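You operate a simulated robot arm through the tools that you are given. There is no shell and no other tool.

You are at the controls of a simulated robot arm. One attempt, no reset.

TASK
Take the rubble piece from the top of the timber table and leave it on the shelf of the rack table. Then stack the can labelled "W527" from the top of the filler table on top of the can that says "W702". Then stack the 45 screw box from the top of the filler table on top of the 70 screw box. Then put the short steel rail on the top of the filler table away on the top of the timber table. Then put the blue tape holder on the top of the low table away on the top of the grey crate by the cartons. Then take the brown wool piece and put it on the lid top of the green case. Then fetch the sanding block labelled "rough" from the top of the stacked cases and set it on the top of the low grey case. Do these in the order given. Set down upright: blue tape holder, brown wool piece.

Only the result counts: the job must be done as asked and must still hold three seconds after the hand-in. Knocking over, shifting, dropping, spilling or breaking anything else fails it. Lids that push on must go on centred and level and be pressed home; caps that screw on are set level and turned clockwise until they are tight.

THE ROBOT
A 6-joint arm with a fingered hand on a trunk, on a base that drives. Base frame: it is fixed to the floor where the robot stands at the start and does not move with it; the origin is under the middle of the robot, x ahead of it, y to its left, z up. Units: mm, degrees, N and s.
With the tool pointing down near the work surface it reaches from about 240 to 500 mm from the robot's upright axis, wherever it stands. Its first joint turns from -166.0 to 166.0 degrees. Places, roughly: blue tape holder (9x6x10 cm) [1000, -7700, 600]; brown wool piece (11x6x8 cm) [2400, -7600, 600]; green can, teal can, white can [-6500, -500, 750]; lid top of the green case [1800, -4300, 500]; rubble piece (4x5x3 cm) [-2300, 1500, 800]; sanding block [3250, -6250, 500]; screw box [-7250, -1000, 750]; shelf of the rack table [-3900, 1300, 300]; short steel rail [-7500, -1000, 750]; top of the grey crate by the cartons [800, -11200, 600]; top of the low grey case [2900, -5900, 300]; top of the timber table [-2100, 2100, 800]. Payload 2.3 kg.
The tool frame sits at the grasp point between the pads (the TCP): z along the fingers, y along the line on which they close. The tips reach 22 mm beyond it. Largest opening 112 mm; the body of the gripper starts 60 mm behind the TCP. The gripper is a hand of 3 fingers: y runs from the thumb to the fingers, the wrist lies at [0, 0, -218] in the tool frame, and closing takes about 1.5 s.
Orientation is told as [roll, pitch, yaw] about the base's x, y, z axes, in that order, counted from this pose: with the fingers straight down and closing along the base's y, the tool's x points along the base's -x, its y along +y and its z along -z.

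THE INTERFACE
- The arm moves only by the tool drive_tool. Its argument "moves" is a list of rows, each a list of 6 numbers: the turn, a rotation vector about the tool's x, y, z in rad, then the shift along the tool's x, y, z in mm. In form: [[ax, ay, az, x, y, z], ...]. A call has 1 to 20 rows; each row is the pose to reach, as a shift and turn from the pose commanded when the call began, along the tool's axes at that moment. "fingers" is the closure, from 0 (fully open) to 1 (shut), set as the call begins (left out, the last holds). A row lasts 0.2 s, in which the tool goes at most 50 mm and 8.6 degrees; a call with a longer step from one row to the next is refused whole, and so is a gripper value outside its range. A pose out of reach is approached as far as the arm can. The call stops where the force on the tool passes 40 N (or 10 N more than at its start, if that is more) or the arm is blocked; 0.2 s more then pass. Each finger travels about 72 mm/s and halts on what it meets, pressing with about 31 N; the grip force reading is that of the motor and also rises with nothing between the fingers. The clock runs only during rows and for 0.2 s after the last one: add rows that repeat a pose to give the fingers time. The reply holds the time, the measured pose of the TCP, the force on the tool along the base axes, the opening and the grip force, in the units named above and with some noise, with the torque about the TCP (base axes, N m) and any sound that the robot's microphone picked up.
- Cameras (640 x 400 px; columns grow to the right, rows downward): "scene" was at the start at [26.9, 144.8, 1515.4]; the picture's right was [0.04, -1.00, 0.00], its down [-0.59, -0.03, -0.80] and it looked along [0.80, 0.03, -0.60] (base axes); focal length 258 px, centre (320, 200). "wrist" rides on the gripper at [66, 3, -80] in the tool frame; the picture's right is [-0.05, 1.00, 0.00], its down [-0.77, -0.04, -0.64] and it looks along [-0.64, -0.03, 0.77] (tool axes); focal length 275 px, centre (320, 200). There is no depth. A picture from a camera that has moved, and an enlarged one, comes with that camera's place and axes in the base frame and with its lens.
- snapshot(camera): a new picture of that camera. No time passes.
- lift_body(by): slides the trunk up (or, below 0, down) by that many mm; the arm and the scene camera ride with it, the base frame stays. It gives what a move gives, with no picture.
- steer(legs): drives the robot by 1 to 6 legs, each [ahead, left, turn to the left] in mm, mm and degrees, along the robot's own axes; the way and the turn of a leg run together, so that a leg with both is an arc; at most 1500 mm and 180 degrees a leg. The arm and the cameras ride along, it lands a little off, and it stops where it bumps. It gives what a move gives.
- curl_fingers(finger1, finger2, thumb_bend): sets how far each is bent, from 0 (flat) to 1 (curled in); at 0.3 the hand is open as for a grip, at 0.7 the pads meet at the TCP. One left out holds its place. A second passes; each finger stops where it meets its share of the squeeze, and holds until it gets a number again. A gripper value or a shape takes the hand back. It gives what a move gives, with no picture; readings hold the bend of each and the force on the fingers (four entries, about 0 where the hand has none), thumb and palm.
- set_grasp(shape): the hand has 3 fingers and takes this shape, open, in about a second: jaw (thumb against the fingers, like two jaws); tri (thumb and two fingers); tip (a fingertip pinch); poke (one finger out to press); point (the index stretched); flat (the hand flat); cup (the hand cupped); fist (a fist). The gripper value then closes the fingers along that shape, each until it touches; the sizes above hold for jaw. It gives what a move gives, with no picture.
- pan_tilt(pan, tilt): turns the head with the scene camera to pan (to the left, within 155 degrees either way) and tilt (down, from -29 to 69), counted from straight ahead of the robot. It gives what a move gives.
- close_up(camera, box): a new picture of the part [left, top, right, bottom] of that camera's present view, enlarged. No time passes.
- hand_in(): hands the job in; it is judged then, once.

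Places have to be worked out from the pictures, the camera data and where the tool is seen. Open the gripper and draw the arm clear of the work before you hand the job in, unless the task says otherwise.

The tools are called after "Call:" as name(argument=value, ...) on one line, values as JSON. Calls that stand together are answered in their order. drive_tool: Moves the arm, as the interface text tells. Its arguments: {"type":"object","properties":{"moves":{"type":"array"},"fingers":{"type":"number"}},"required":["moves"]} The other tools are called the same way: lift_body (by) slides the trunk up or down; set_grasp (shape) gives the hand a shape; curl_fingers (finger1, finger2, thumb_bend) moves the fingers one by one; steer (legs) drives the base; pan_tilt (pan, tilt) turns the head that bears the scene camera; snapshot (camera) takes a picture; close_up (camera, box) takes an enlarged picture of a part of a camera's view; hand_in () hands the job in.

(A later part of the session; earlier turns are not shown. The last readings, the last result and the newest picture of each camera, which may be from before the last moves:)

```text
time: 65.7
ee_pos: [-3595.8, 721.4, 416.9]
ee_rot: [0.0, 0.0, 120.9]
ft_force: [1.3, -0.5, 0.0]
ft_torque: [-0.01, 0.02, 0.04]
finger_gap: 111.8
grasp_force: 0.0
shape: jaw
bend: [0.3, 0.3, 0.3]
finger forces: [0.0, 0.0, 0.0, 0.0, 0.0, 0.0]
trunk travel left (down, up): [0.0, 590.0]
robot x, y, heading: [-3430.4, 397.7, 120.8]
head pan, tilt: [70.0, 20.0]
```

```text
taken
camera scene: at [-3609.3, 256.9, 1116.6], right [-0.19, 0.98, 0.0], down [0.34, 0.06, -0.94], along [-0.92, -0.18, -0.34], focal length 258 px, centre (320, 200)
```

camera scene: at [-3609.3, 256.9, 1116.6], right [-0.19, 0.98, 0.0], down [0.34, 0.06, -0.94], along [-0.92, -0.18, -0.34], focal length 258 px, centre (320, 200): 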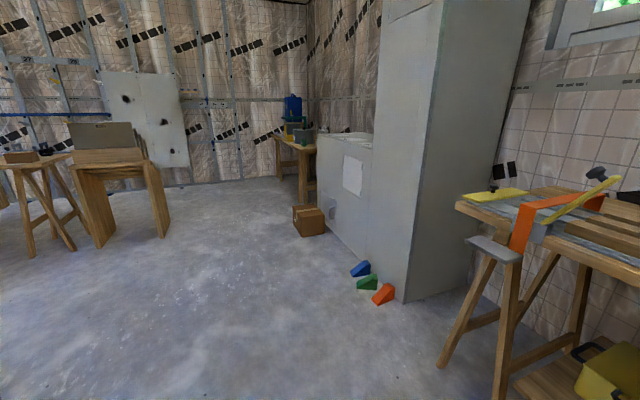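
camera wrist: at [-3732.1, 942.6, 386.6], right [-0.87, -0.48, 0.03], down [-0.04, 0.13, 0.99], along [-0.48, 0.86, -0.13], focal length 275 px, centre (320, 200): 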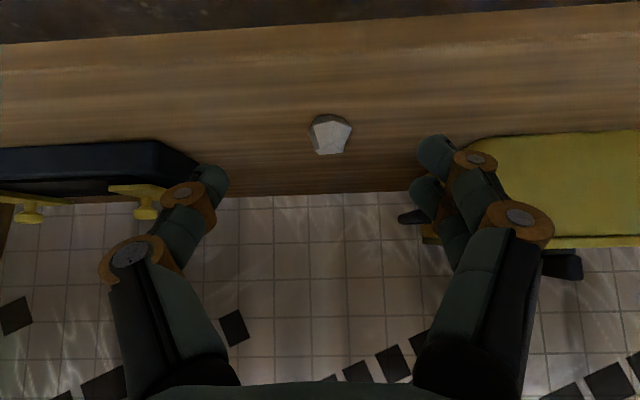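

The jug table beyond the white machine is the filler table; a cardboard box stands on the floor near (-5660,-240). I raise the trunk and zoom in.

Call:
lift_body(by=400)

Call:
close_up(camera="scene", box=[220, 80, 400, 260])

Call:
pan_tilt(pan=110, tilt=20)

Call:
snapshot(camera="scene")

```text
time: 69.6
ee_pos: [-3595.3, 721.3, 817.2]
ee_rot: [0.0, 0.0, 120.7]
ft_force: [0.5, 1.0, -0.1]
ft_torque: [0.02, -0.02, 0.02]
finger_gap: 111.8
grasp_force: 0.0
shape: jaw
bend: [0.3, 0.3, 0.3]
finger forces: [0.0, 0.1, 0.1, 0.0, 0.0, 0.0]
trunk travel left (down, up): [-400.0, 190.0]
robot x, y, heading: [-3430.0, 398.5, 120.9]
head pan, tilt: [70.0, 20.0]
```

```text
2.22 times, centred on (310, 170) of scene
camera zoom: at [-3609.3, 256.8, 1516.6], right [-0.19, 0.98, 0.0], down [0.34, 0.06, -0.94], along [-0.92, -0.18, -0.34], focal length 574 px, centre (342, 267)
```

zoom: 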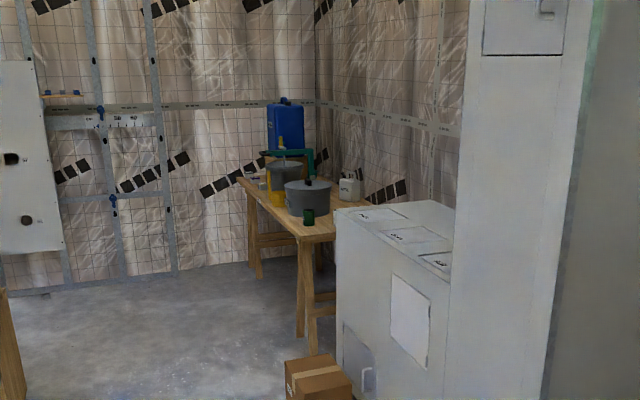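

```text
time: 70.6
ee_pos: [-3596.2, 721.7, 817.3]
ee_rot: [0.1, 0.0, 120.8]
ft_force: [0.4, -0.3, -0.9]
ft_torque: [0.0, 0.0, 0.01]
finger_gap: 112.1
grasp_force: 0.1
shape: jaw
bend: [0.3, 0.3, 0.3]
finger forces: [0.0, 0.0, 0.0, 0.0, 0.0, 0.0]
trunk travel left (down, up): [-400.0, 190.0]
robot x, y, heading: [-3428.6, 396.1, 120.8]
head pan, tilt: [110.0, 20.0]
```

```text
taken
camera scene: at [-3576.7, 202.1, 1516.6], right [-0.77, 0.63, 0.0], down [0.22, 0.27, -0.94], along [-0.59, -0.73, -0.34], focal length 258 px, centre (320, 200)
```

scene: 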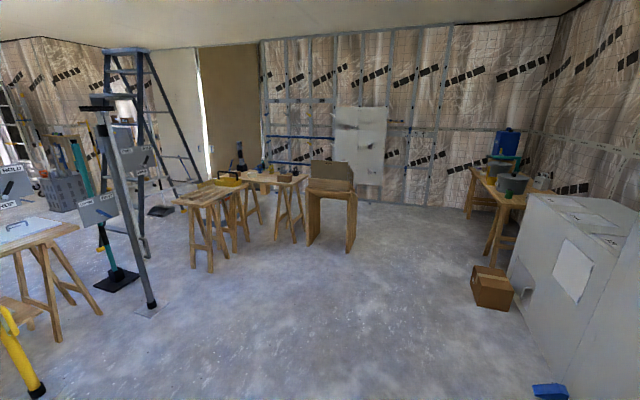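

The filler table's front edge runs from about (-6000,-400) to (-7320,-1190), parallel to the other tables. The way to the left is clear, so I slide left about 3 m.

Call:
steer(legs=[[0, 1500, 0], [0, 1450, 0]])

Call:
pan_tilt(pan=0, tilt=30)

Call:
snapshot(camera="scene")

```text
time: 84.9
ee_pos: [-6130.3, -786.1, 817.6]
ee_rot: [0.0, -0.1, 120.5]
ft_force: [0.1, 1.1, -0.8]
ft_torque: [0.01, 0.0, -0.01]
finger_gap: 112.3
grasp_force: 0.0
shape: jaw
bend: [0.3, 0.3, 0.3]
finger forces: [0.0, 0.0, 0.1, 0.0, 0.1, 0.0]
trunk travel left (down, up): [-400.0, 190.0]
robot x, y, heading: [-5964.4, -1112.5, 120.1]
head pan, tilt: [110.0, 20.0]
```

```text
time: 86.8
ee_pos: [-6130.5, -785.7, 816.6]
ee_rot: [0.0, 0.0, 120.6]
ft_force: [-0.1, -0.6, -0.1]
ft_torque: [0.04, 0.0, 0.0]
finger_gap: 112.0
grasp_force: 0.0
shape: jaw
bend: [0.3, 0.3, 0.3]
finger forces: [0.0, 0.0, 0.0, 0.0, 0.0, 0.0]
trunk travel left (down, up): [-400.0, 190.0]
robot x, y, heading: [-5963.1, -1109.6, 120.4]
head pan, tilt: [0.0, 30.0]
```

```text
taken
camera scene: at [-6101.5, -1155.9, 1500.5], right [0.86, 0.51, 0.0], down [0.25, -0.43, -0.87], along [-0.44, 0.75, -0.5], focal length 258 px, centre (320, 200)
```

scene: 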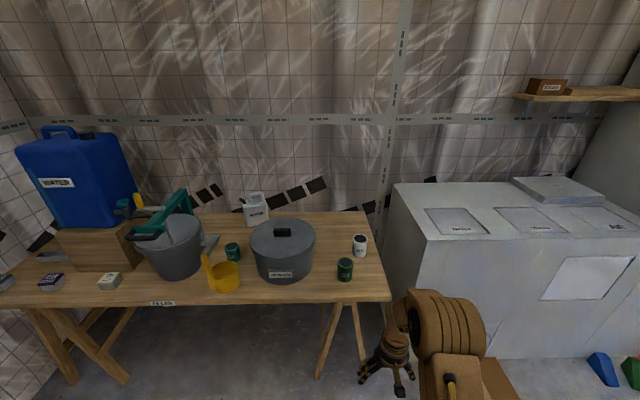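

The filler table is in front with cans, a bucket, jug, and small boxes. I zoom in on the items to read the labels.

Call:
close_up(camera="scene", box=[310, 215, 400, 290])

Call:
close_up(camera="scene", box=[200, 180, 330, 310])

Call:
close_up(camera="scene", box=[0, 220, 150, 320])

```text
5.33 times, centred on (355, 252) of scene
camera zoom: at [-6101.5, -1155.9, 1500.5], right [0.86, 0.51, 0.0], down [0.25, -0.43, -0.87], along [-0.44, 0.75, -0.5], focal length 1377 px, centre (133, -80)
```

zoom: 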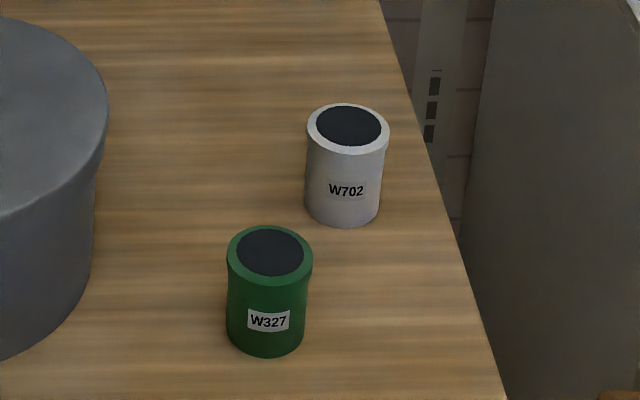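

```text
3.08 times, centred on (265, 245) of scene
camera zoom: at [-6101.5, -1155.9, 1500.5], right [0.86, 0.51, 0.0], down [0.25, -0.43, -0.87], along [-0.44, 0.75, -0.5], focal length 795 px, centre (489, 62)
```

zoom: 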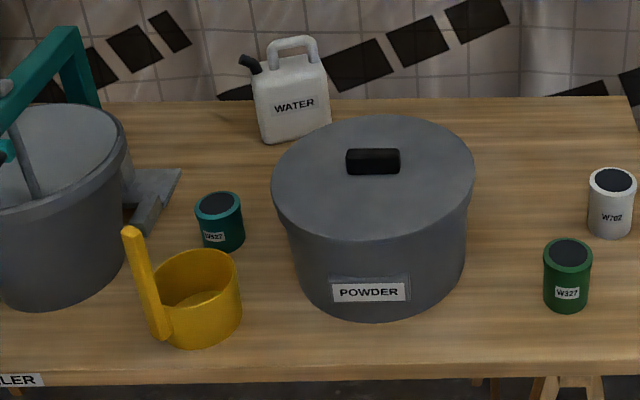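

```text
4.00 times, centred on (75, 270) of scene
camera zoom: at [-6101.5, -1155.9, 1500.5], right [0.86, 0.51, 0.0], down [0.25, -0.43, -0.87], along [-0.44, 0.75, -0.5], focal length 1033 px, centre (1300, -80)
```

zoom: 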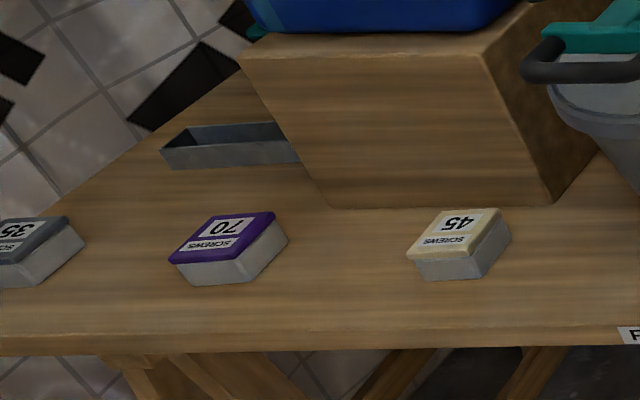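

The white can is W702; the teal can near the yellow scoop seems to be W527. I zoom in on the teal can's label and surroundings.

Call:
close_up(camera="scene", box=[205, 225, 265, 275])

Call:
close_up(camera="scene", box=[180, 200, 330, 310])

```text
8.00 times, centred on (235, 250) of scene
camera zoom: at [-6101.5, -1155.9, 1500.5], right [0.86, 0.51, 0.0], down [0.25, -0.43, -0.87], along [-0.44, 0.75, -0.5], focal length 2066 px, centre (1000, -200)
```

zoom: 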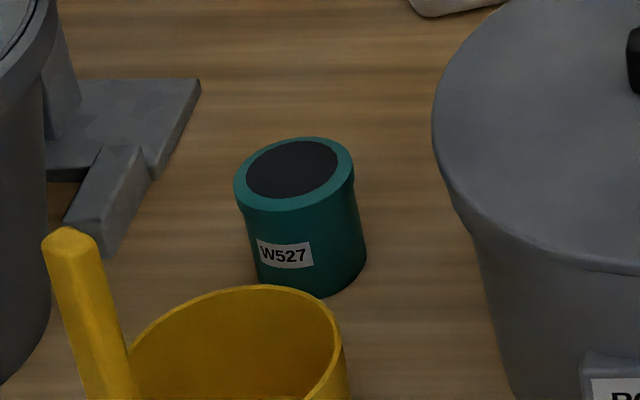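

```text
3.64 times, centred on (255, 255) of scene
camera zoom: at [-6101.5, -1155.9, 1500.5], right [0.86, 0.51, 0.0], down [0.25, -0.43, -0.87], along [-0.44, 0.75, -0.5], focal length 939 px, centre (556, 0)
```

zoom: 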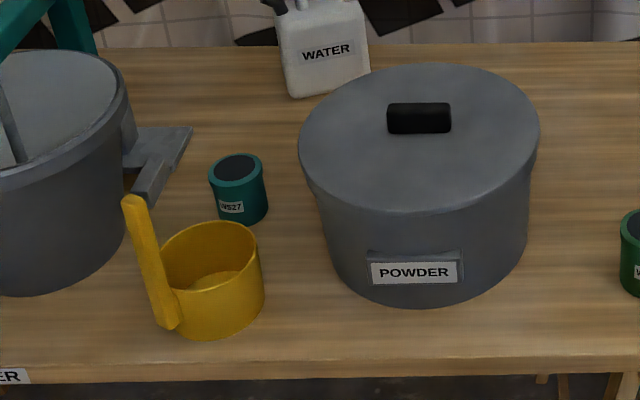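

The teal can clearly reads W527 at about (-6812,-642), and W702 at (-6385,-340); both lie over 200 mm behind the table edge. I look down at my own base to judge how close I can stand.

Call:
pan_tilt(pan=-40, tilt=69)

Call:
snapshot(camera="scene")

Call:
pan_tilt(pan=0, tilt=69)

Call:
snapshot(camera="scene")

```text
time: 87.8
ee_pos: [-6130.3, -786.4, 818.5]
ee_rot: [0.0, 0.1, 120.6]
ft_force: [0.0, -0.2, 0.4]
ft_torque: [0.02, -0.05, -0.03]
finger_gap: 111.9
grasp_force: 0.0
shape: jaw
bend: [0.3, 0.3, 0.3]
finger forces: [0.0, 0.1, 0.0, 0.0, 0.1, 0.0]
trunk travel left (down, up): [-400.0, 190.0]
robot x, y, heading: [-5962.2, -1113.7, 120.3]
head pan, tilt: [-40.0, 68.8]
```

```text
taken
camera scene: at [-6046.3, -1178.5, 1449.1], right [0.99, -0.16, 0.0], down [-0.15, -0.92, -0.36], along [0.06, 0.36, -0.93], focal length 258 px, centre (320, 200)
```

scene: 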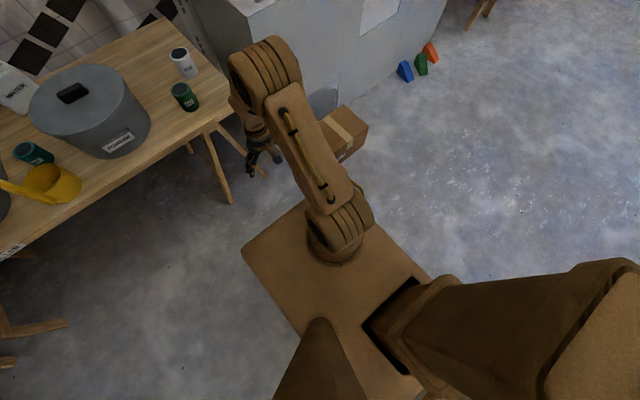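

```text
time: 88.9
ee_pos: [-6130.6, -785.6, 817.8]
ee_rot: [0.0, 0.0, 120.6]
ft_force: [-0.4, -0.3, -0.1]
ft_torque: [0.0, -0.01, 0.0]
finger_gap: 111.9
grasp_force: 0.1
shape: jaw
bend: [0.3, 0.3, 0.3]
finger forces: [0.1, 0.0, 0.1, 0.0, 0.1, 0.0]
trunk travel left (down, up): [-400.0, 190.0]
robot x, y, heading: [-5966.8, -1113.6, 120.6]
head pan, tilt: [0.0, 68.8]
```

```text
taken
camera scene: at [-6083.8, -1185.6, 1449.1], right [0.86, 0.51, 0.0], down [0.47, -0.8, -0.36], along [-0.18, 0.31, -0.93], focal length 258 px, centre (320, 200)
```

scene: 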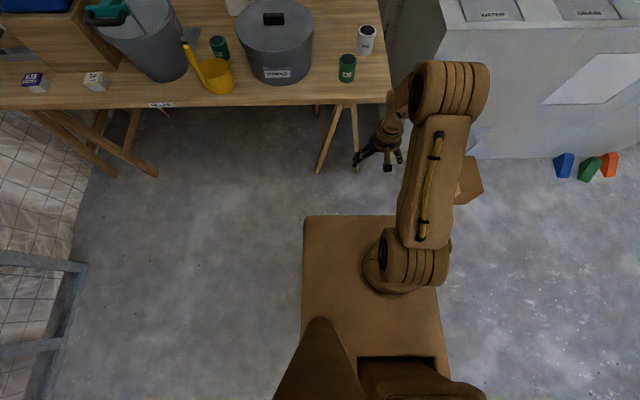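

The base plate's front lies about 250 mm ahead of the axis, but its height is unclear. I lower the trunk 150 mm to see by parallax whether the plate rides with the trunk and how high it is.

Call:
lift_body(by=150)

Call:
snapshot(camera="scene")

```text
time: 90.7
ee_pos: [-6130.2, -786.0, 966.4]
ee_rot: [0.0, 0.1, 120.7]
ft_force: [-0.3, 0.1, -0.1]
ft_torque: [-0.01, -0.01, 0.03]
finger_gap: 112.1
grasp_force: 0.1
shape: jaw
bend: [0.3, 0.3, 0.3]
finger forces: [0.1, 0.1, 0.0, 0.0, 0.0, 0.0]
trunk travel left (down, up): [-550.0, 40.0]
robot x, y, heading: [-5960.8, -1110.3, 120.6]
head pan, tilt: [0.0, 68.8]
```

```text
taken
camera scene: at [-6084.0, -1185.6, 1599.0], right [0.86, 0.51, 0.0], down [0.47, -0.8, -0.36], along [-0.18, 0.31, -0.93], focal length 258 px, centre (320, 200)
```

scene: 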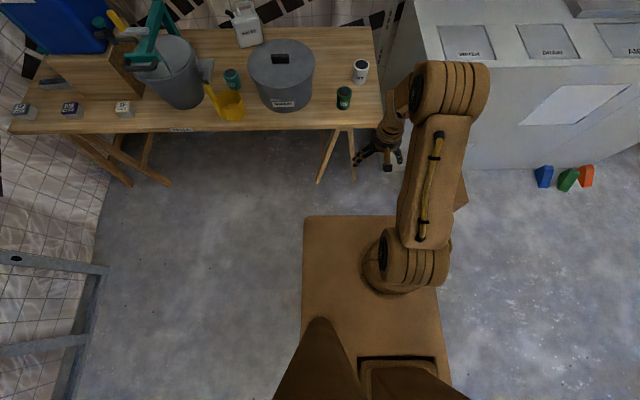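

The plate rides with the trunk, so the floor base itself is hidden beneath it. I lower the trunk fully to look past the plate at the base.

Call:
lift_body(by=-400)

Call:
lift_body(by=-150)

Call:
snapshot(camera="scene")

Call:
pan_tilt(pan=60, tilt=69)

Call:
snapshot(camera="scene")

Call:
snapshot(camera="wrist")

```text
time: 94.5
ee_pos: [-6130.1, -785.4, 568.2]
ee_rot: [-0.1, 0.0, 120.7]
ft_force: [0.4, 0.3, -0.4]
ft_torque: [-0.02, -0.01, -0.01]
finger_gap: 112.0
grasp_force: 0.0
shape: jaw
bend: [0.3, 0.3, 0.3]
finger forces: [0.1, 0.1, 0.0, 0.0, 0.0, 0.1]
trunk travel left (down, up): [-150.0, 440.0]
robot x, y, heading: [-5963.9, -1110.8, 120.7]
head pan, tilt: [0.0, 68.8]
```

```text
time: 96.2
ee_pos: [-6129.8, -786.5, 417.0]
ee_rot: [-0.1, 0.0, 120.7]
ft_force: [0.7, -0.4, 0.0]
ft_torque: [0.0, 0.02, 0.02]
finger_gap: 111.9
grasp_force: 0.0
shape: jaw
bend: [0.3, 0.3, 0.3]
finger forces: [0.0, 0.0, 0.0, 0.0, 0.1, 0.0]
trunk travel left (down, up): [0.0, 590.0]
robot x, y, heading: [-5964.6, -1110.4, 120.8]
head pan, tilt: [0.0, 68.8]
```

```text
taken
camera scene: at [-6083.9, -1185.6, 1049.1], right [0.86, 0.51, 0.0], down [0.47, -0.8, -0.36], along [-0.18, 0.31, -0.93], focal length 258 px, centre (320, 200)
```

scene: 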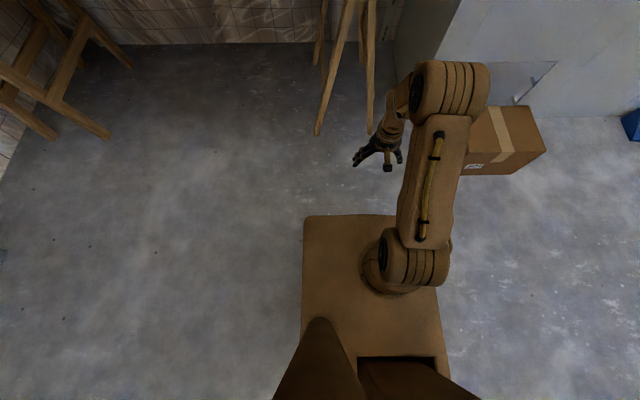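

```text
time: 97.5
ee_pos: [-6131.1, -786.8, 416.8]
ee_rot: [-0.1, 0.0, 120.5]
ft_force: [0.6, -0.5, -0.6]
ft_torque: [0.03, 0.01, 0.03]
finger_gap: 111.9
grasp_force: 0.1
shape: jaw
bend: [0.3, 0.3, 0.3]
finger forces: [0.2, 0.1, 0.0, 0.0, 0.0, 0.0]
trunk travel left (down, up): [0.0, 590.0]
robot x, y, heading: [-5963.9, -1110.4, 120.4]
head pan, tilt: [60.0, 68.8]
```

```text
taken
camera scene: at [-6111.4, -1234.2, 1049.1], right [-0.01, 1.0, 0.0], down [0.93, 0.01, -0.36], along [-0.36, 0.0, -0.93], focal length 258 px, centre (320, 200)
```

scene: 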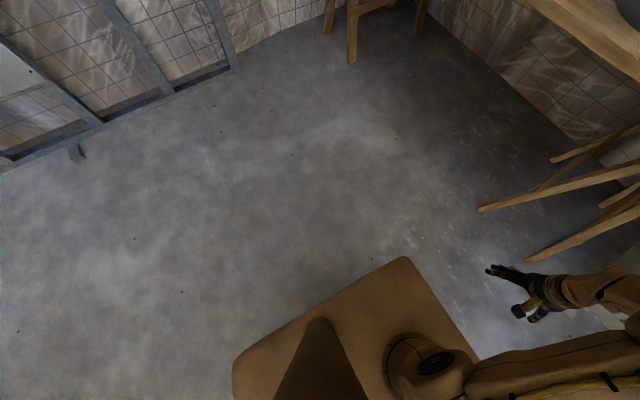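

```text
taken
camera wrist: at [-6099.5, -844.7, 496.9], right [-0.88, -0.47, 0.0], down [-0.36, 0.68, 0.64], along [-0.3, 0.56, -0.77], focal length 275 px, centre (320, 200)
```

wrist: 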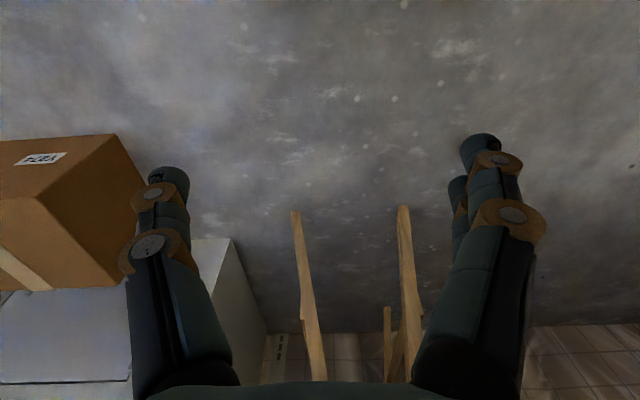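

No base part shows beyond the plate, so the floor base reaches less than ~338 mm ahead and can go under the table in front of the inset trestle feet. I raise the trunk and the arm, and drive to face the W527 can.

Call:
lift_body(by=400)

Call:
lift_body(by=25)

Call:
drive_tool(moves=[[0, 0, 0, 5, 0, -45], [0, 0, 0, 10, 0, -90], [0, 0, 0, 20, 0, -135], [0, 0, 0, 30, 0, -180], [0, 0, 0, 40, 0, -225], [0, 0, 0, 40, 0, -260]])

Call:
pan_tilt(pan=0, tilt=40)

Call:
steer(legs=[[0, 480, 0], [200, 0, 0]])

Call:
snapshot(camera="scene")

Call:
snapshot(camera="wrist")

```text
time: 101.4
ee_pos: [-6130.6, -787.1, 816.2]
ee_rot: [0.1, 0.1, 120.6]
ft_force: [-0.1, 0.8, 0.5]
ft_torque: [-0.01, -0.01, 0.0]
finger_gap: 111.9
grasp_force: 0.1
shape: jaw
bend: [0.3, 0.3, 0.3]
finger forces: [0.0, 0.0, 0.0, 0.1, 0.0, 0.1]
trunk travel left (down, up): [-400.0, 190.0]
robot x, y, heading: [-5968.5, -1112.9, 120.5]
head pan, tilt: [60.0, 68.8]
```

```text
time: 102.1
ee_pos: [-6131.1, -786.9, 841.1]
ee_rot: [-0.1, 0.0, 120.6]
ft_force: [-0.4, -0.2, 0.7]
ft_torque: [0.02, 0.02, -0.03]
finger_gap: 112.2
grasp_force: 0.0
shape: jaw
bend: [0.3, 0.3, 0.3]
finger forces: [0.0, 0.0, 0.1, 0.0, 0.0, 0.1]
trunk travel left (down, up): [-425.0, 165.0]
robot x, y, heading: [-5965.9, -1112.0, 120.3]
head pan, tilt: [60.0, 68.8]
```

```text
time: 103.5
ee_pos: [-6111.0, -821.2, 1102.4]
ee_rot: [0.0, -0.1, 120.6]
ft_force: [0.4, 0.7, 0.3]
ft_torque: [0.01, 0.01, 0.02]
finger_gap: 111.8
grasp_force: 0.1
shape: jaw
bend: [0.3, 0.3, 0.3]
finger forces: [0.1, 0.0, 0.0, 0.0, 0.1, 0.0]
trunk travel left (down, up): [-425.0, 165.0]
robot x, y, heading: [-5966.9, -1107.6, 120.6]
head pan, tilt: [60.0, 68.8]
```

```text
time: 104.8
ee_pos: [-6110.5, -821.1, 1101.6]
ee_rot: [0.0, 0.0, 120.5]
ft_force: [0.3, -0.2, 0.1]
ft_torque: [-0.02, 0.0, 0.0]
finger_gap: 111.7
grasp_force: 0.0
shape: jaw
bend: [0.3, 0.3, 0.3]
finger forces: [0.0, 0.1, 0.1, 0.1, 0.1, 0.0]
trunk travel left (down, up): [-425.0, 165.0]
robot x, y, heading: [-5964.5, -1110.8, 120.3]
head pan, tilt: [0.0, 40.0]
```

```text
time: 108.8
ee_pos: [-6625.0, -891.2, 1102.3]
ee_rot: [0.0, 0.0, 120.8]
ft_force: [0.2, -0.7, -0.2]
ft_torque: [0.02, -0.02, -0.01]
finger_gap: 112.0
grasp_force: 0.1
shape: jaw
bend: [0.3, 0.3, 0.3]
finger forces: [0.0, 0.0, 0.0, 0.0, 0.0, 0.0]
trunk travel left (down, up): [-425.0, 165.0]
robot x, y, heading: [-6479.1, -1181.0, 120.7]
head pan, tilt: [0.0, 40.0]
```

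```text
taken
camera scene: at [-6613.4, -1230.5, 1510.2], right [0.86, 0.51, 0.0], down [0.33, -0.55, -0.77], along [-0.39, 0.66, -0.64], focal length 258 px, centre (320, 200)
```

scene: 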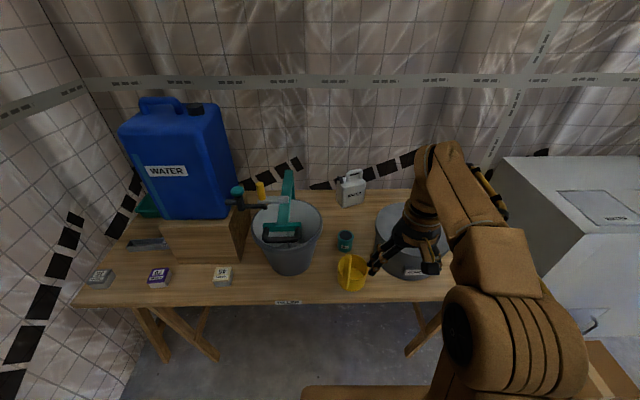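

```text
taken
camera wrist: at [-6594.6, -949.5, 1181.4], right [-0.88, -0.47, 0.0], down [-0.36, 0.68, 0.64], along [-0.3, 0.56, -0.77], focal length 275 px, centre (320, 200)
```

wrist: 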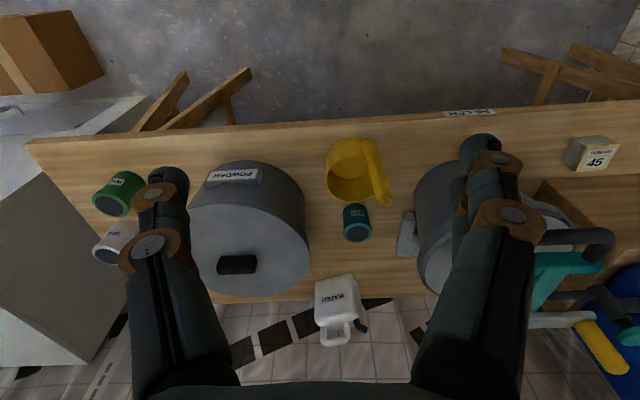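

The wrist view shows W527 between the pot, the scoop, and the bucket. I zoom both cameras on it to get accurate positions and gaps.

Call:
close_up(camera="wrist", box=[280, 120, 440, 280])

Call:
close_up(camera="scene", box=[300, 210, 400, 300])

```text
2.50 times, centred on (360, 200) of wrist
camera zoom: at [-6594.6, -949.5, 1181.4], right [-0.88, -0.47, 0.0], down [-0.36, 0.68, 0.64], along [-0.3, 0.56, -0.77], focal length 688 px, centre (220, 200)
```

zoom: 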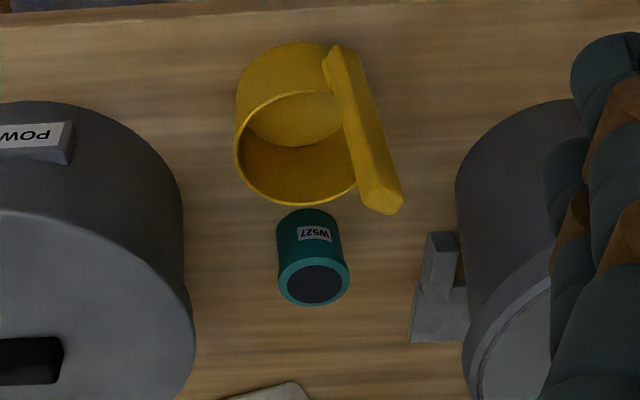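

```text
4.44 times, centred on (350, 255) of scene
camera zoom: at [-6613.4, -1230.5, 1510.2], right [0.86, 0.51, 0.0], down [0.33, -0.55, -0.77], along [-0.39, 0.66, -0.64], focal length 1148 px, centre (187, -44)
```

zoom: 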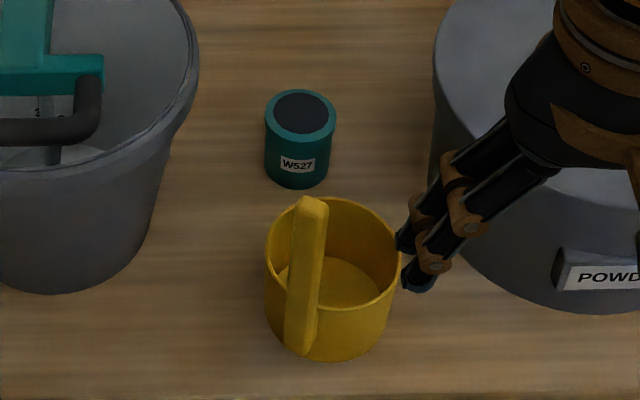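

Triangulating the can's top gives about (-6870,-606,775), so this tabletop is nearer z≈697. Gaps: pot rim ~100 mm to its right, trowel ~105 mm to its left, scoop rim ~90 mm in front. I drive closer so the can is ~480 mm ahead.

Call:
steer(legs=[[120, 40, 0]])

Call:
steer(legs=[[95, 0, 0]])

Call:
snapshot(camera="wrist")

Call:
snapshot(camera="scene")

```text
time: 110.1
ee_pos: [-6721.2, -806.8, 1101.8]
ee_rot: [0.1, 0.0, 120.6]
ft_force: [-0.5, 0.6, 0.7]
ft_torque: [-0.02, -0.02, 0.0]
finger_gap: 111.7
grasp_force: 0.0
shape: jaw
bend: [0.3, 0.3, 0.3]
finger forces: [0.0, 0.0, 0.1, 0.0, 0.1, 0.0]
trunk travel left (down, up): [-425.0, 165.0]
robot x, y, heading: [-6575.1, -1097.8, 120.6]
head pan, tilt: [0.0, 40.0]
```

```text
time: 111.2
ee_pos: [-6769.2, -726.5, 1101.6]
ee_rot: [0.1, 0.0, 120.7]
ft_force: [-0.2, -0.4, -0.9]
ft_torque: [-0.04, -0.05, 0.01]
finger_gap: 112.1
grasp_force: 0.0
shape: jaw
bend: [0.3, 0.3, 0.3]
finger forces: [0.0, 0.1, 0.0, 0.1, 0.0, 0.1]
trunk travel left (down, up): [-425.0, 165.0]
robot x, y, heading: [-6623.5, -1018.4, 120.8]
head pan, tilt: [0.0, 40.0]
```

```text
taken
camera wrist: at [-6738.2, -784.1, 1181.3], right [-0.88, -0.47, 0.0], down [-0.36, 0.68, 0.64], along [-0.3, 0.56, -0.77], focal length 275 px, centre (320, 200)
```

wrist: 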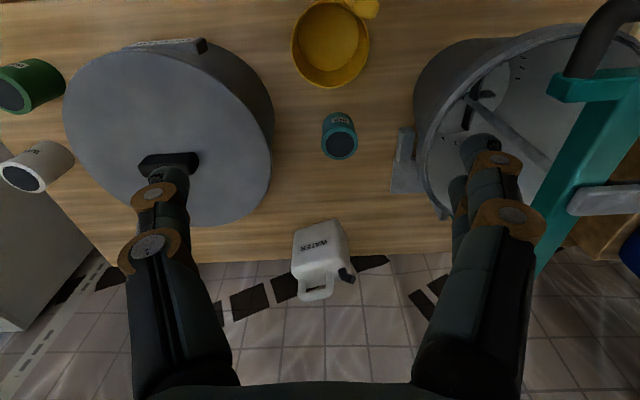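

```text
taken
camera scene: at [-6757.4, -1065.1, 1510.2], right [0.86, 0.51, 0.0], down [0.33, -0.55, -0.77], along [-0.39, 0.66, -0.64], focal length 258 px, centre (320, 200)
```

scene: 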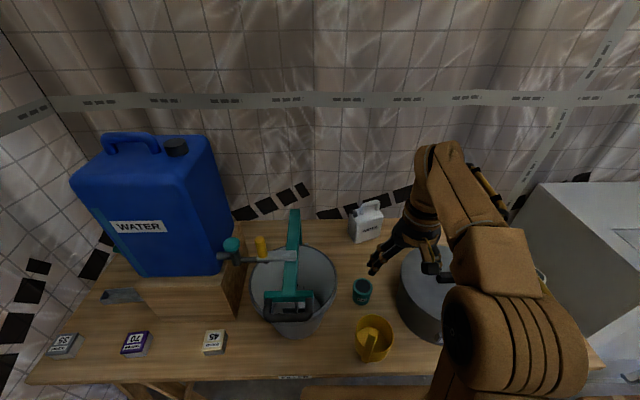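

The can top triangulates to about (-6877,-599,768). I move the tool over it (163 mm ahead, 27 mm left) while staying high, narrowing the fingers a little.

Call:
drive_tool(moves=[[0, 0, 0, -40, 7, 0], [0, 0, 0, -80, 14, 0], [0, 0, 0, -120, 21, 0], [0, 0, 0, -163, 27, 0], [0, 0, 0, -163, 27, 40], [0, 0, 0, -163, 27, 80], [0, 0, 0, -163, 27, 120], [0, 0, 0, -163, 27, 160]], fingers=0.15)

Call:
snapshot(camera="wrist")

Call:
snapshot(camera="scene")

```text
time: 113.0
ee_pos: [-6876.3, -599.4, 941.4]
ee_rot: [0.1, 0.1, 120.7]
ft_force: [-0.1, -0.3, 0.3]
ft_torque: [0.02, -0.01, -0.03]
finger_gap: 95.5
grasp_force: 0.0
shape: jaw
bend: [0.54, 0.54, 0.5]
finger forces: [0.0, 0.0, 0.1, 0.0, 0.0, 0.0]
out of reach, approached as far as the arm can: row 3, 4, 5, 6
trunk travel left (down, up): [-425.0, 165.0]
robot x, y, heading: [-6620.7, -1017.1, 121.0]
head pan, tilt: [0.0, 40.0]
```

```text
taken
camera wrist: at [-6844.0, -658.3, 1021.2], right [-0.88, -0.47, 0.0], down [-0.36, 0.68, 0.64], along [-0.3, 0.56, -0.77], focal length 275 px, centre (320, 200)
```

wrist: 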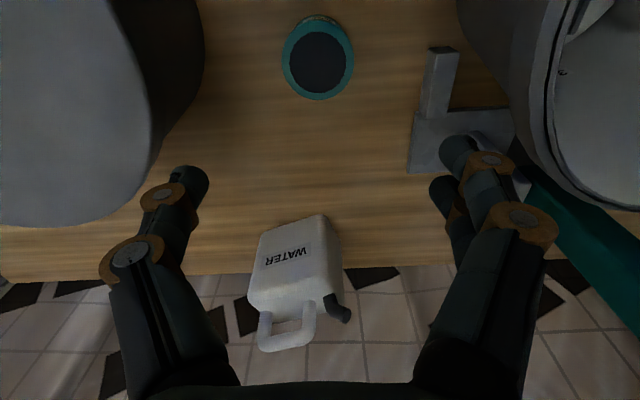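

```text
taken
camera scene: at [-6756.3, -1066.1, 1510.3], right [0.86, 0.51, 0.0], down [0.33, -0.55, -0.77], along [-0.39, 0.66, -0.64], focal length 258 px, centre (320, 200)
```

scene: 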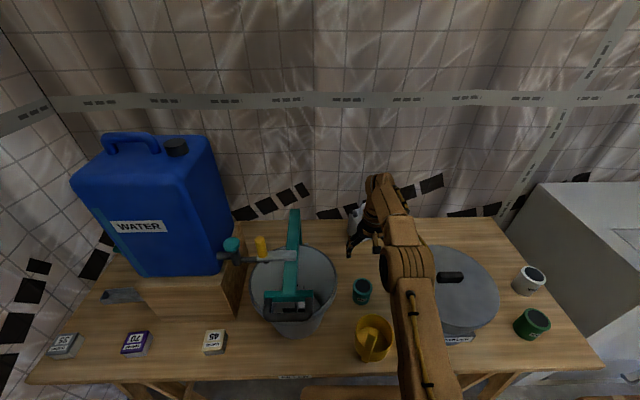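

The can's centre is about (-6870,-606) — 9 mm nearer than the tool. I correct and descend to just above the can, checking clearance again.

Call:
drive_tool(moves=[[0, 0, 0, 9, -2, 20], [0, 0, 0, 9, -2, 60], [0, 0, 0, 9, -2, 100], [0, 0, 0, 9, -2, 130]])

Call:
snapshot(camera="wrist")

Call:
close_up(camera="scene", box=[300, 200, 460, 330])

```text
time: 114.0
ee_pos: [-6868.1, -606.0, 811.1]
ee_rot: [-0.1, 0.0, 120.6]
ft_force: [1.4, 0.0, 0.2]
ft_torque: [-0.03, 0.01, 0.0]
finger_gap: 95.5
grasp_force: 0.1
shape: jaw
bend: [0.54, 0.54, 0.5]
finger forces: [0.0, 0.0, 0.1, 0.1, 0.0, 0.0]
trunk travel left (down, up): [-425.0, 165.0]
robot x, y, heading: [-6621.0, -1014.1, 120.5]
head pan, tilt: [0.0, 40.0]
```

```text
taken
camera wrist: at [-6837.3, -664.9, 890.9], right [-0.88, -0.47, 0.0], down [-0.36, 0.68, 0.64], along [-0.3, 0.56, -0.77], focal length 275 px, centre (320, 200)
```

wrist: 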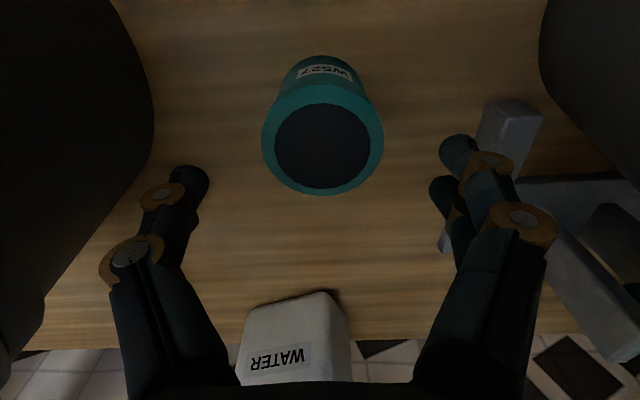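

```text
3.08 times, centred on (380, 265) of scene
camera zoom: at [-6757.0, -1065.9, 1510.2], right [0.86, 0.51, 0.0], down [0.33, -0.55, -0.77], along [-0.39, 0.66, -0.64], focal length 795 px, centre (135, 0)
```

zoom: 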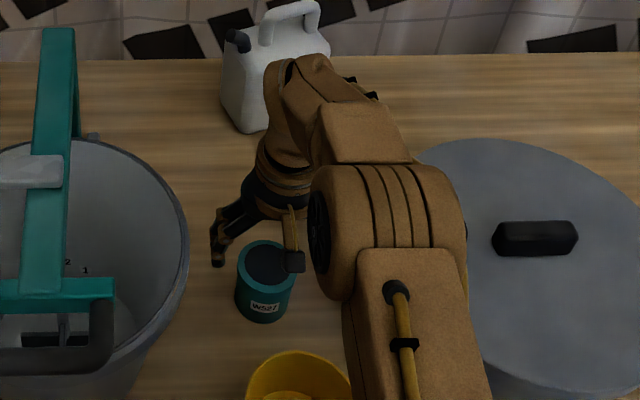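

The can (rim centre ≈ (-6869,-607), top ≈ 767) is centred under the hand with clear space for the fingers. I descend to z≈748 and close.

Call:
drive_tool(moves=[[0, 0, 0, 0, 0, 30], [0, 0, 0, 0, 0, 55], [0, 0, 0, 0, 0, 64]])

Call:
snapshot(camera="wrist")

```text
time: 114.8
ee_pos: [-6869.0, -606.3, 748.3]
ee_rot: [0.0, 0.0, 120.5]
ft_force: [0.7, 0.2, 0.0]
ft_torque: [-0.03, 0.01, -0.04]
finger_gap: 95.5
grasp_force: 0.1
shape: jaw
bend: [0.54, 0.54, 0.5]
finger forces: [0.0, 0.0, 0.0, 0.0, 0.0, 0.0]
trunk travel left (down, up): [-425.0, 165.0]
robot x, y, heading: [-6622.7, -1017.3, 120.5]
head pan, tilt: [0.0, 40.0]
```

```text
taken
camera wrist: at [-6837.4, -665.2, 827.6], right [-0.88, -0.47, 0.0], down [-0.36, 0.68, 0.64], along [-0.3, 0.56, -0.77], focal length 275 px, centre (320, 200)
```

wrist: 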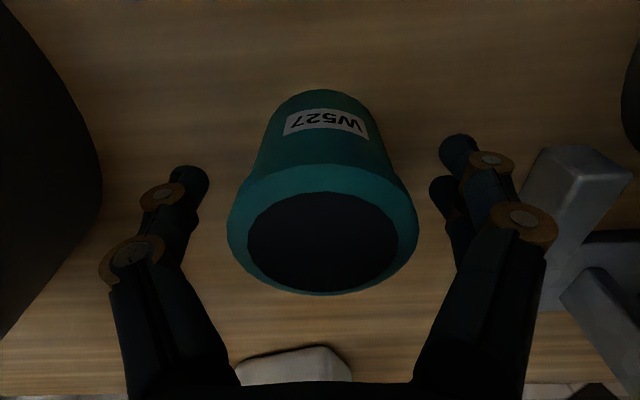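

The can is centred between the fingers. I close the hand.

Call:
drive_tool(moves=[[0, 0, 0, 0, 0, 0], [0, 0, 0, 0, 0, 0], [0, 0, 0, 0, 0, 0], [0, 0, 0, 0, 0, 0], [0, 0, 0, 0, 0, 0], [0, 0, 0, 0, 0, 0]], fingers=1)

Call:
snapshot(camera="wrist")

```text
time: 116.2
ee_pos: [-6868.6, -606.7, 748.1]
ee_rot: [0.0, 0.0, 120.7]
ft_force: [0.3, -0.5, 0.0]
ft_torque: [0.02, 0.01, -0.01]
finger_gap: 51.6
grasp_force: 31.2
shape: jaw
bend: [0.73, 0.73, 0.7]
finger forces: [14.4, 14.4, 0.1, 0.0, 28.2, 0.1]
trunk travel left (down, up): [-425.0, 165.0]
robot x, y, heading: [-6627.2, -1015.3, 120.7]
head pan, tilt: [0.0, 40.0]
```

```text
taken
camera wrist: at [-6837.5, -665.1, 827.8], right [-0.88, -0.47, 0.0], down [-0.36, 0.68, 0.64], along [-0.3, 0.56, -0.77], focal length 275 px, centre (320, 200)
```

wrist: 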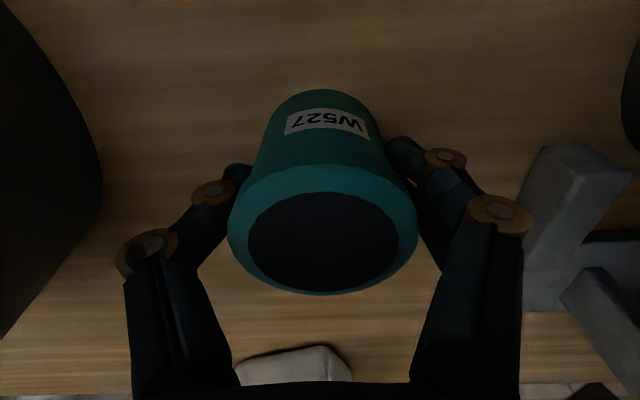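

W527 is gripped evenly just under its rim. I lift straight up, then retract above everything else.

Call:
drive_tool(moves=[[0, 0, 0, 0, 0, -15], [0, 0, 0, 0, 0, -50], [0, 0, 0, 0, 0, -95], [0, 0, 0, 0, 0, -140], [0, 0, 0, 5, 0, -185], [0, 0, 0, 30, 0, -225], [0, 0, 0, 65, 0, -260], [0, 0, 0, 105, 0, -285], [0, 0, 0, 150, 0, -300]])

Call:
snapshot(camera="wrist")

Call:
snapshot(camera="scene")

```text
time: 118.2
ee_pos: [-6791.0, -735.9, 1047.4]
ee_rot: [-0.1, -0.1, 120.7]
ft_force: [-0.2, 0.0, -1.5]
ft_torque: [0.02, 0.0, -0.02]
finger_gap: 51.3
grasp_force: 30.9
shape: jaw
bend: [0.73, 0.73, 0.7]
finger forces: [14.5, 14.6, 0.1, 0.0, 28.1, 0.0]
trunk travel left (down, up): [-425.0, 165.0]
robot x, y, heading: [-6621.4, -1018.8, 120.8]
head pan, tilt: [0.0, 40.0]
```

```text
taken
camera wrist: at [-6760.2, -794.1, 1127.3], right [-0.88, -0.47, 0.0], down [-0.36, 0.68, 0.64], along [-0.3, 0.56, -0.77], focal length 275 px, centre (320, 200)
```

wrist: 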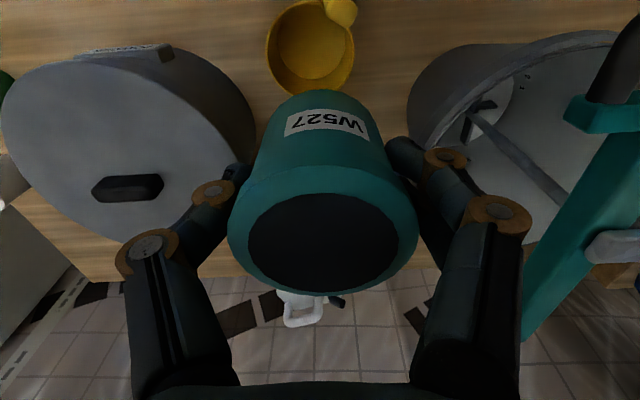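

```text
taken
camera scene: at [-6756.1, -1067.3, 1510.2], right [0.86, 0.51, 0.0], down [0.33, -0.55, -0.77], along [-0.39, 0.66, -0.64], focal length 258 px, centre (320, 200)
```

scene: 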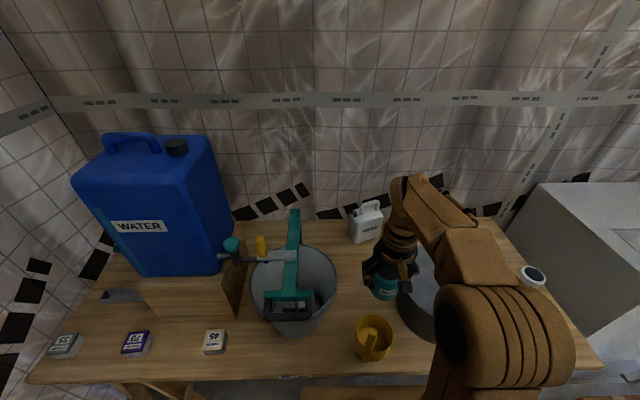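

Lifted cleanly. Next I back off slightly, slide right ~560 mm to stand in front of W702, and look.

Call:
steer(legs=[[-60, 0, 0], [0, -562, 0]])

Call:
snapshot(camera="wrist")

Call:
snapshot(camera="scene")

```text
time: 122.0
ee_pos: [-6281.3, -502.1, 1047.0]
ee_rot: [0.0, 0.0, 120.5]
ft_force: [0.9, -0.8, -1.9]
ft_torque: [-0.01, -0.01, 0.0]
finger_gap: 51.1
grasp_force: 31.2
shape: jaw
bend: [0.73, 0.73, 0.7]
finger forces: [14.3, 14.7, 0.0, 0.0, 28.2, 0.0]
trunk travel left (down, up): [-425.0, 165.0]
robot x, y, heading: [-6112.5, -786.4, 120.7]
head pan, tilt: [0.0, 40.0]
```

```text
taken
camera wrist: at [-6250.4, -560.2, 1126.9], right [-0.88, -0.47, 0.0], down [-0.36, 0.68, 0.64], along [-0.3, 0.56, -0.77], focal length 275 px, centre (320, 200)
```

wrist: 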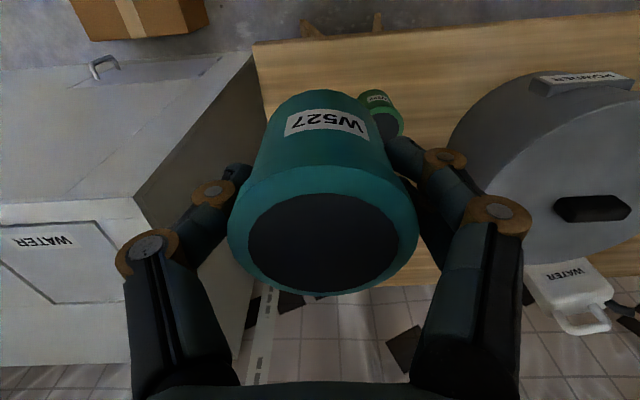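

```text
taken
camera scene: at [-6246.7, -833.5, 1510.2], right [0.86, 0.51, 0.0], down [0.33, -0.55, -0.77], along [-0.39, 0.66, -0.64], focal length 258 px, centre (320, 200)
```

scene: 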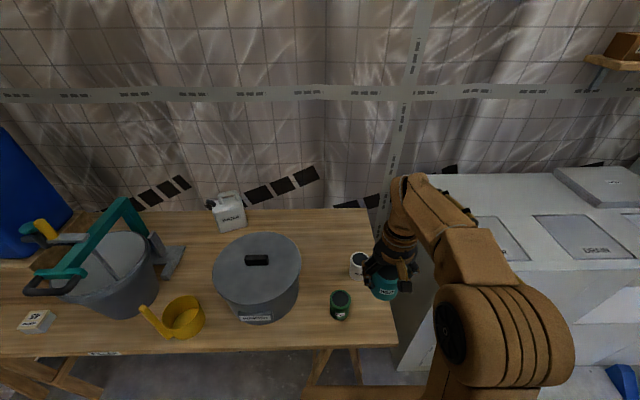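

W702 is hidden behind the held can in the wrist view, but partly visible to the scene camera. I zoom there.

Call:
close_up(camera="scene", box=[320, 235, 420, 325])

```text
4.44 times, centred on (370, 280) of scene
camera zoom: at [-6246.7, -833.5, 1510.2], right [0.86, 0.51, 0.0], down [0.33, -0.55, -0.77], along [-0.39, 0.66, -0.64], focal length 1148 px, centre (98, -156)
```

zoom: 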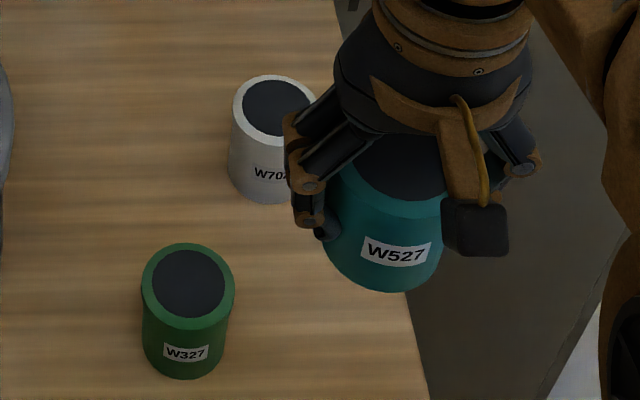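

W702 is around (-6403,-286). I drive 80 mm ahead and then bring the can above it at a safe height, where the wrist camera can see W702 past the held can.

Call:
steer(legs=[[80, 0, 0]])

Call:
drive_tool(moves=[[0, 0, 0, -30, -2, 25], [0, 0, 0, -65, -4, 50], [0, 0, 0, -105, -6, 75], [0, 0, 0, -145, -7, 95]])

Call:
snapshot(camera="wrist")

Call:
snapshot(camera="scene")

```text
time: 123.0
ee_pos: [-6323.2, -433.8, 1047.5]
ee_rot: [-0.1, 0.0, 120.4]
ft_force: [0.2, 0.2, -2.8]
ft_torque: [-0.01, -0.03, 0.02]
finger_gap: 51.5
grasp_force: 31.1
shape: jaw
bend: [0.73, 0.73, 0.7]
finger forces: [14.4, 14.6, 0.0, 0.0, 28.2, 0.0]
trunk travel left (down, up): [-425.0, 165.0]
robot x, y, heading: [-6154.5, -716.8, 120.4]
head pan, tilt: [0.0, 40.0]
```

```text
time: 124.0
ee_pos: [-6389.9, -304.2, 952.9]
ee_rot: [0.0, 0.1, 120.5]
ft_force: [0.3, 1.0, -2.2]
ft_torque: [0.0, -0.02, -0.03]
finger_gap: 51.2
grasp_force: 31.1
shape: jaw
bend: [0.73, 0.73, 0.7]
finger forces: [14.6, 14.6, 0.0, 0.1, 28.2, 0.1]
trunk travel left (down, up): [-425.0, 165.0]
robot x, y, heading: [-6156.2, -715.1, 120.6]
head pan, tilt: [0.0, 40.0]
```

```text
taken
camera wrist: at [-6359.4, -362.6, 1032.1], right [-0.88, -0.47, 0.0], down [-0.36, 0.68, 0.63], along [-0.3, 0.56, -0.77], focal length 275 px, centre (320, 200)
```

wrist: 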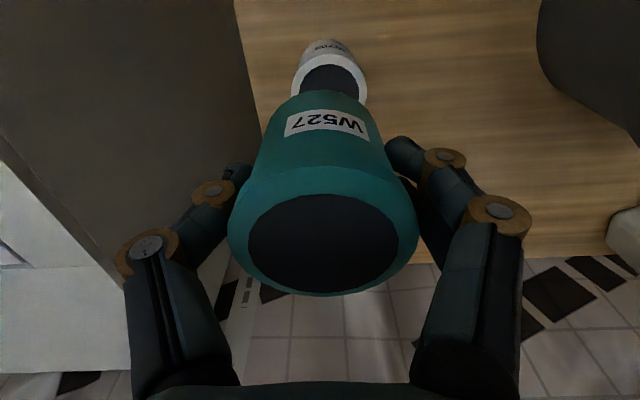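

```text
taken
camera scene: at [-6288.2, -764.1, 1510.2], right [0.86, 0.51, 0.0], down [0.33, -0.55, -0.77], along [-0.39, 0.66, -0.64], focal length 258 px, centre (320, 200)
```

scene: 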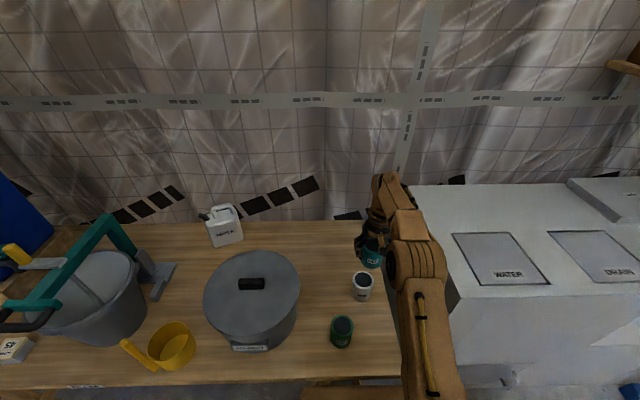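

I can now see W702's rim just above the held can in the wrist view. I zoom to measure its centre.

Call:
close_up(camera="wrist", box=[260, 20, 400, 120])

Call:
close_up(camera="scene", box=[310, 220, 430, 310])

```text
4.00 times, centred on (330, 70) of wrist
camera zoom: at [-6359.4, -362.6, 1032.1], right [-0.88, -0.47, 0.0], down [-0.36, 0.68, 0.63], along [-0.3, 0.56, -0.77], focal length 1101 px, centre (280, 720)
```

zoom: 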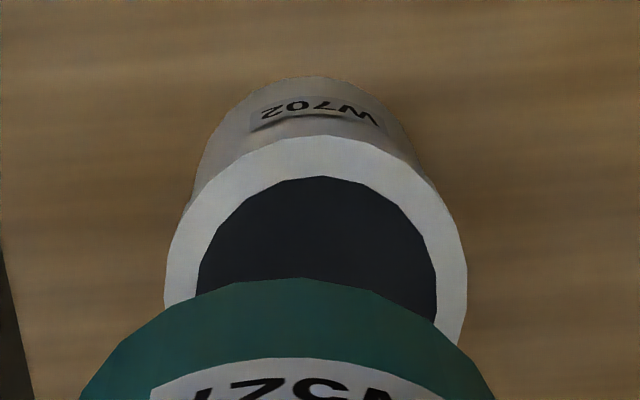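

```text
4.44 times, centred on (370, 265) of scene
camera zoom: at [-6288.2, -764.1, 1510.2], right [0.86, 0.51, 0.0], down [0.33, -0.55, -0.77], along [-0.39, 0.66, -0.64], focal length 1148 px, centre (98, -89)
```

zoom: 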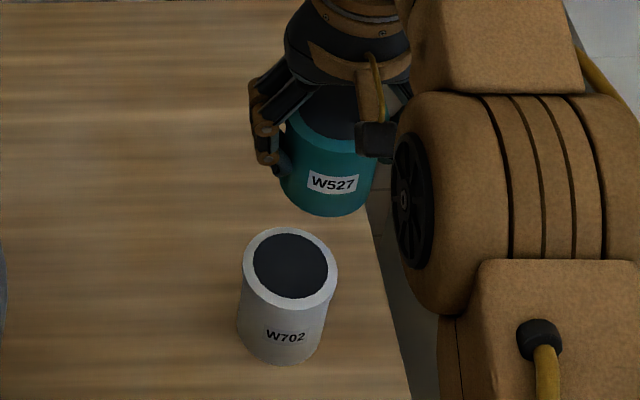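

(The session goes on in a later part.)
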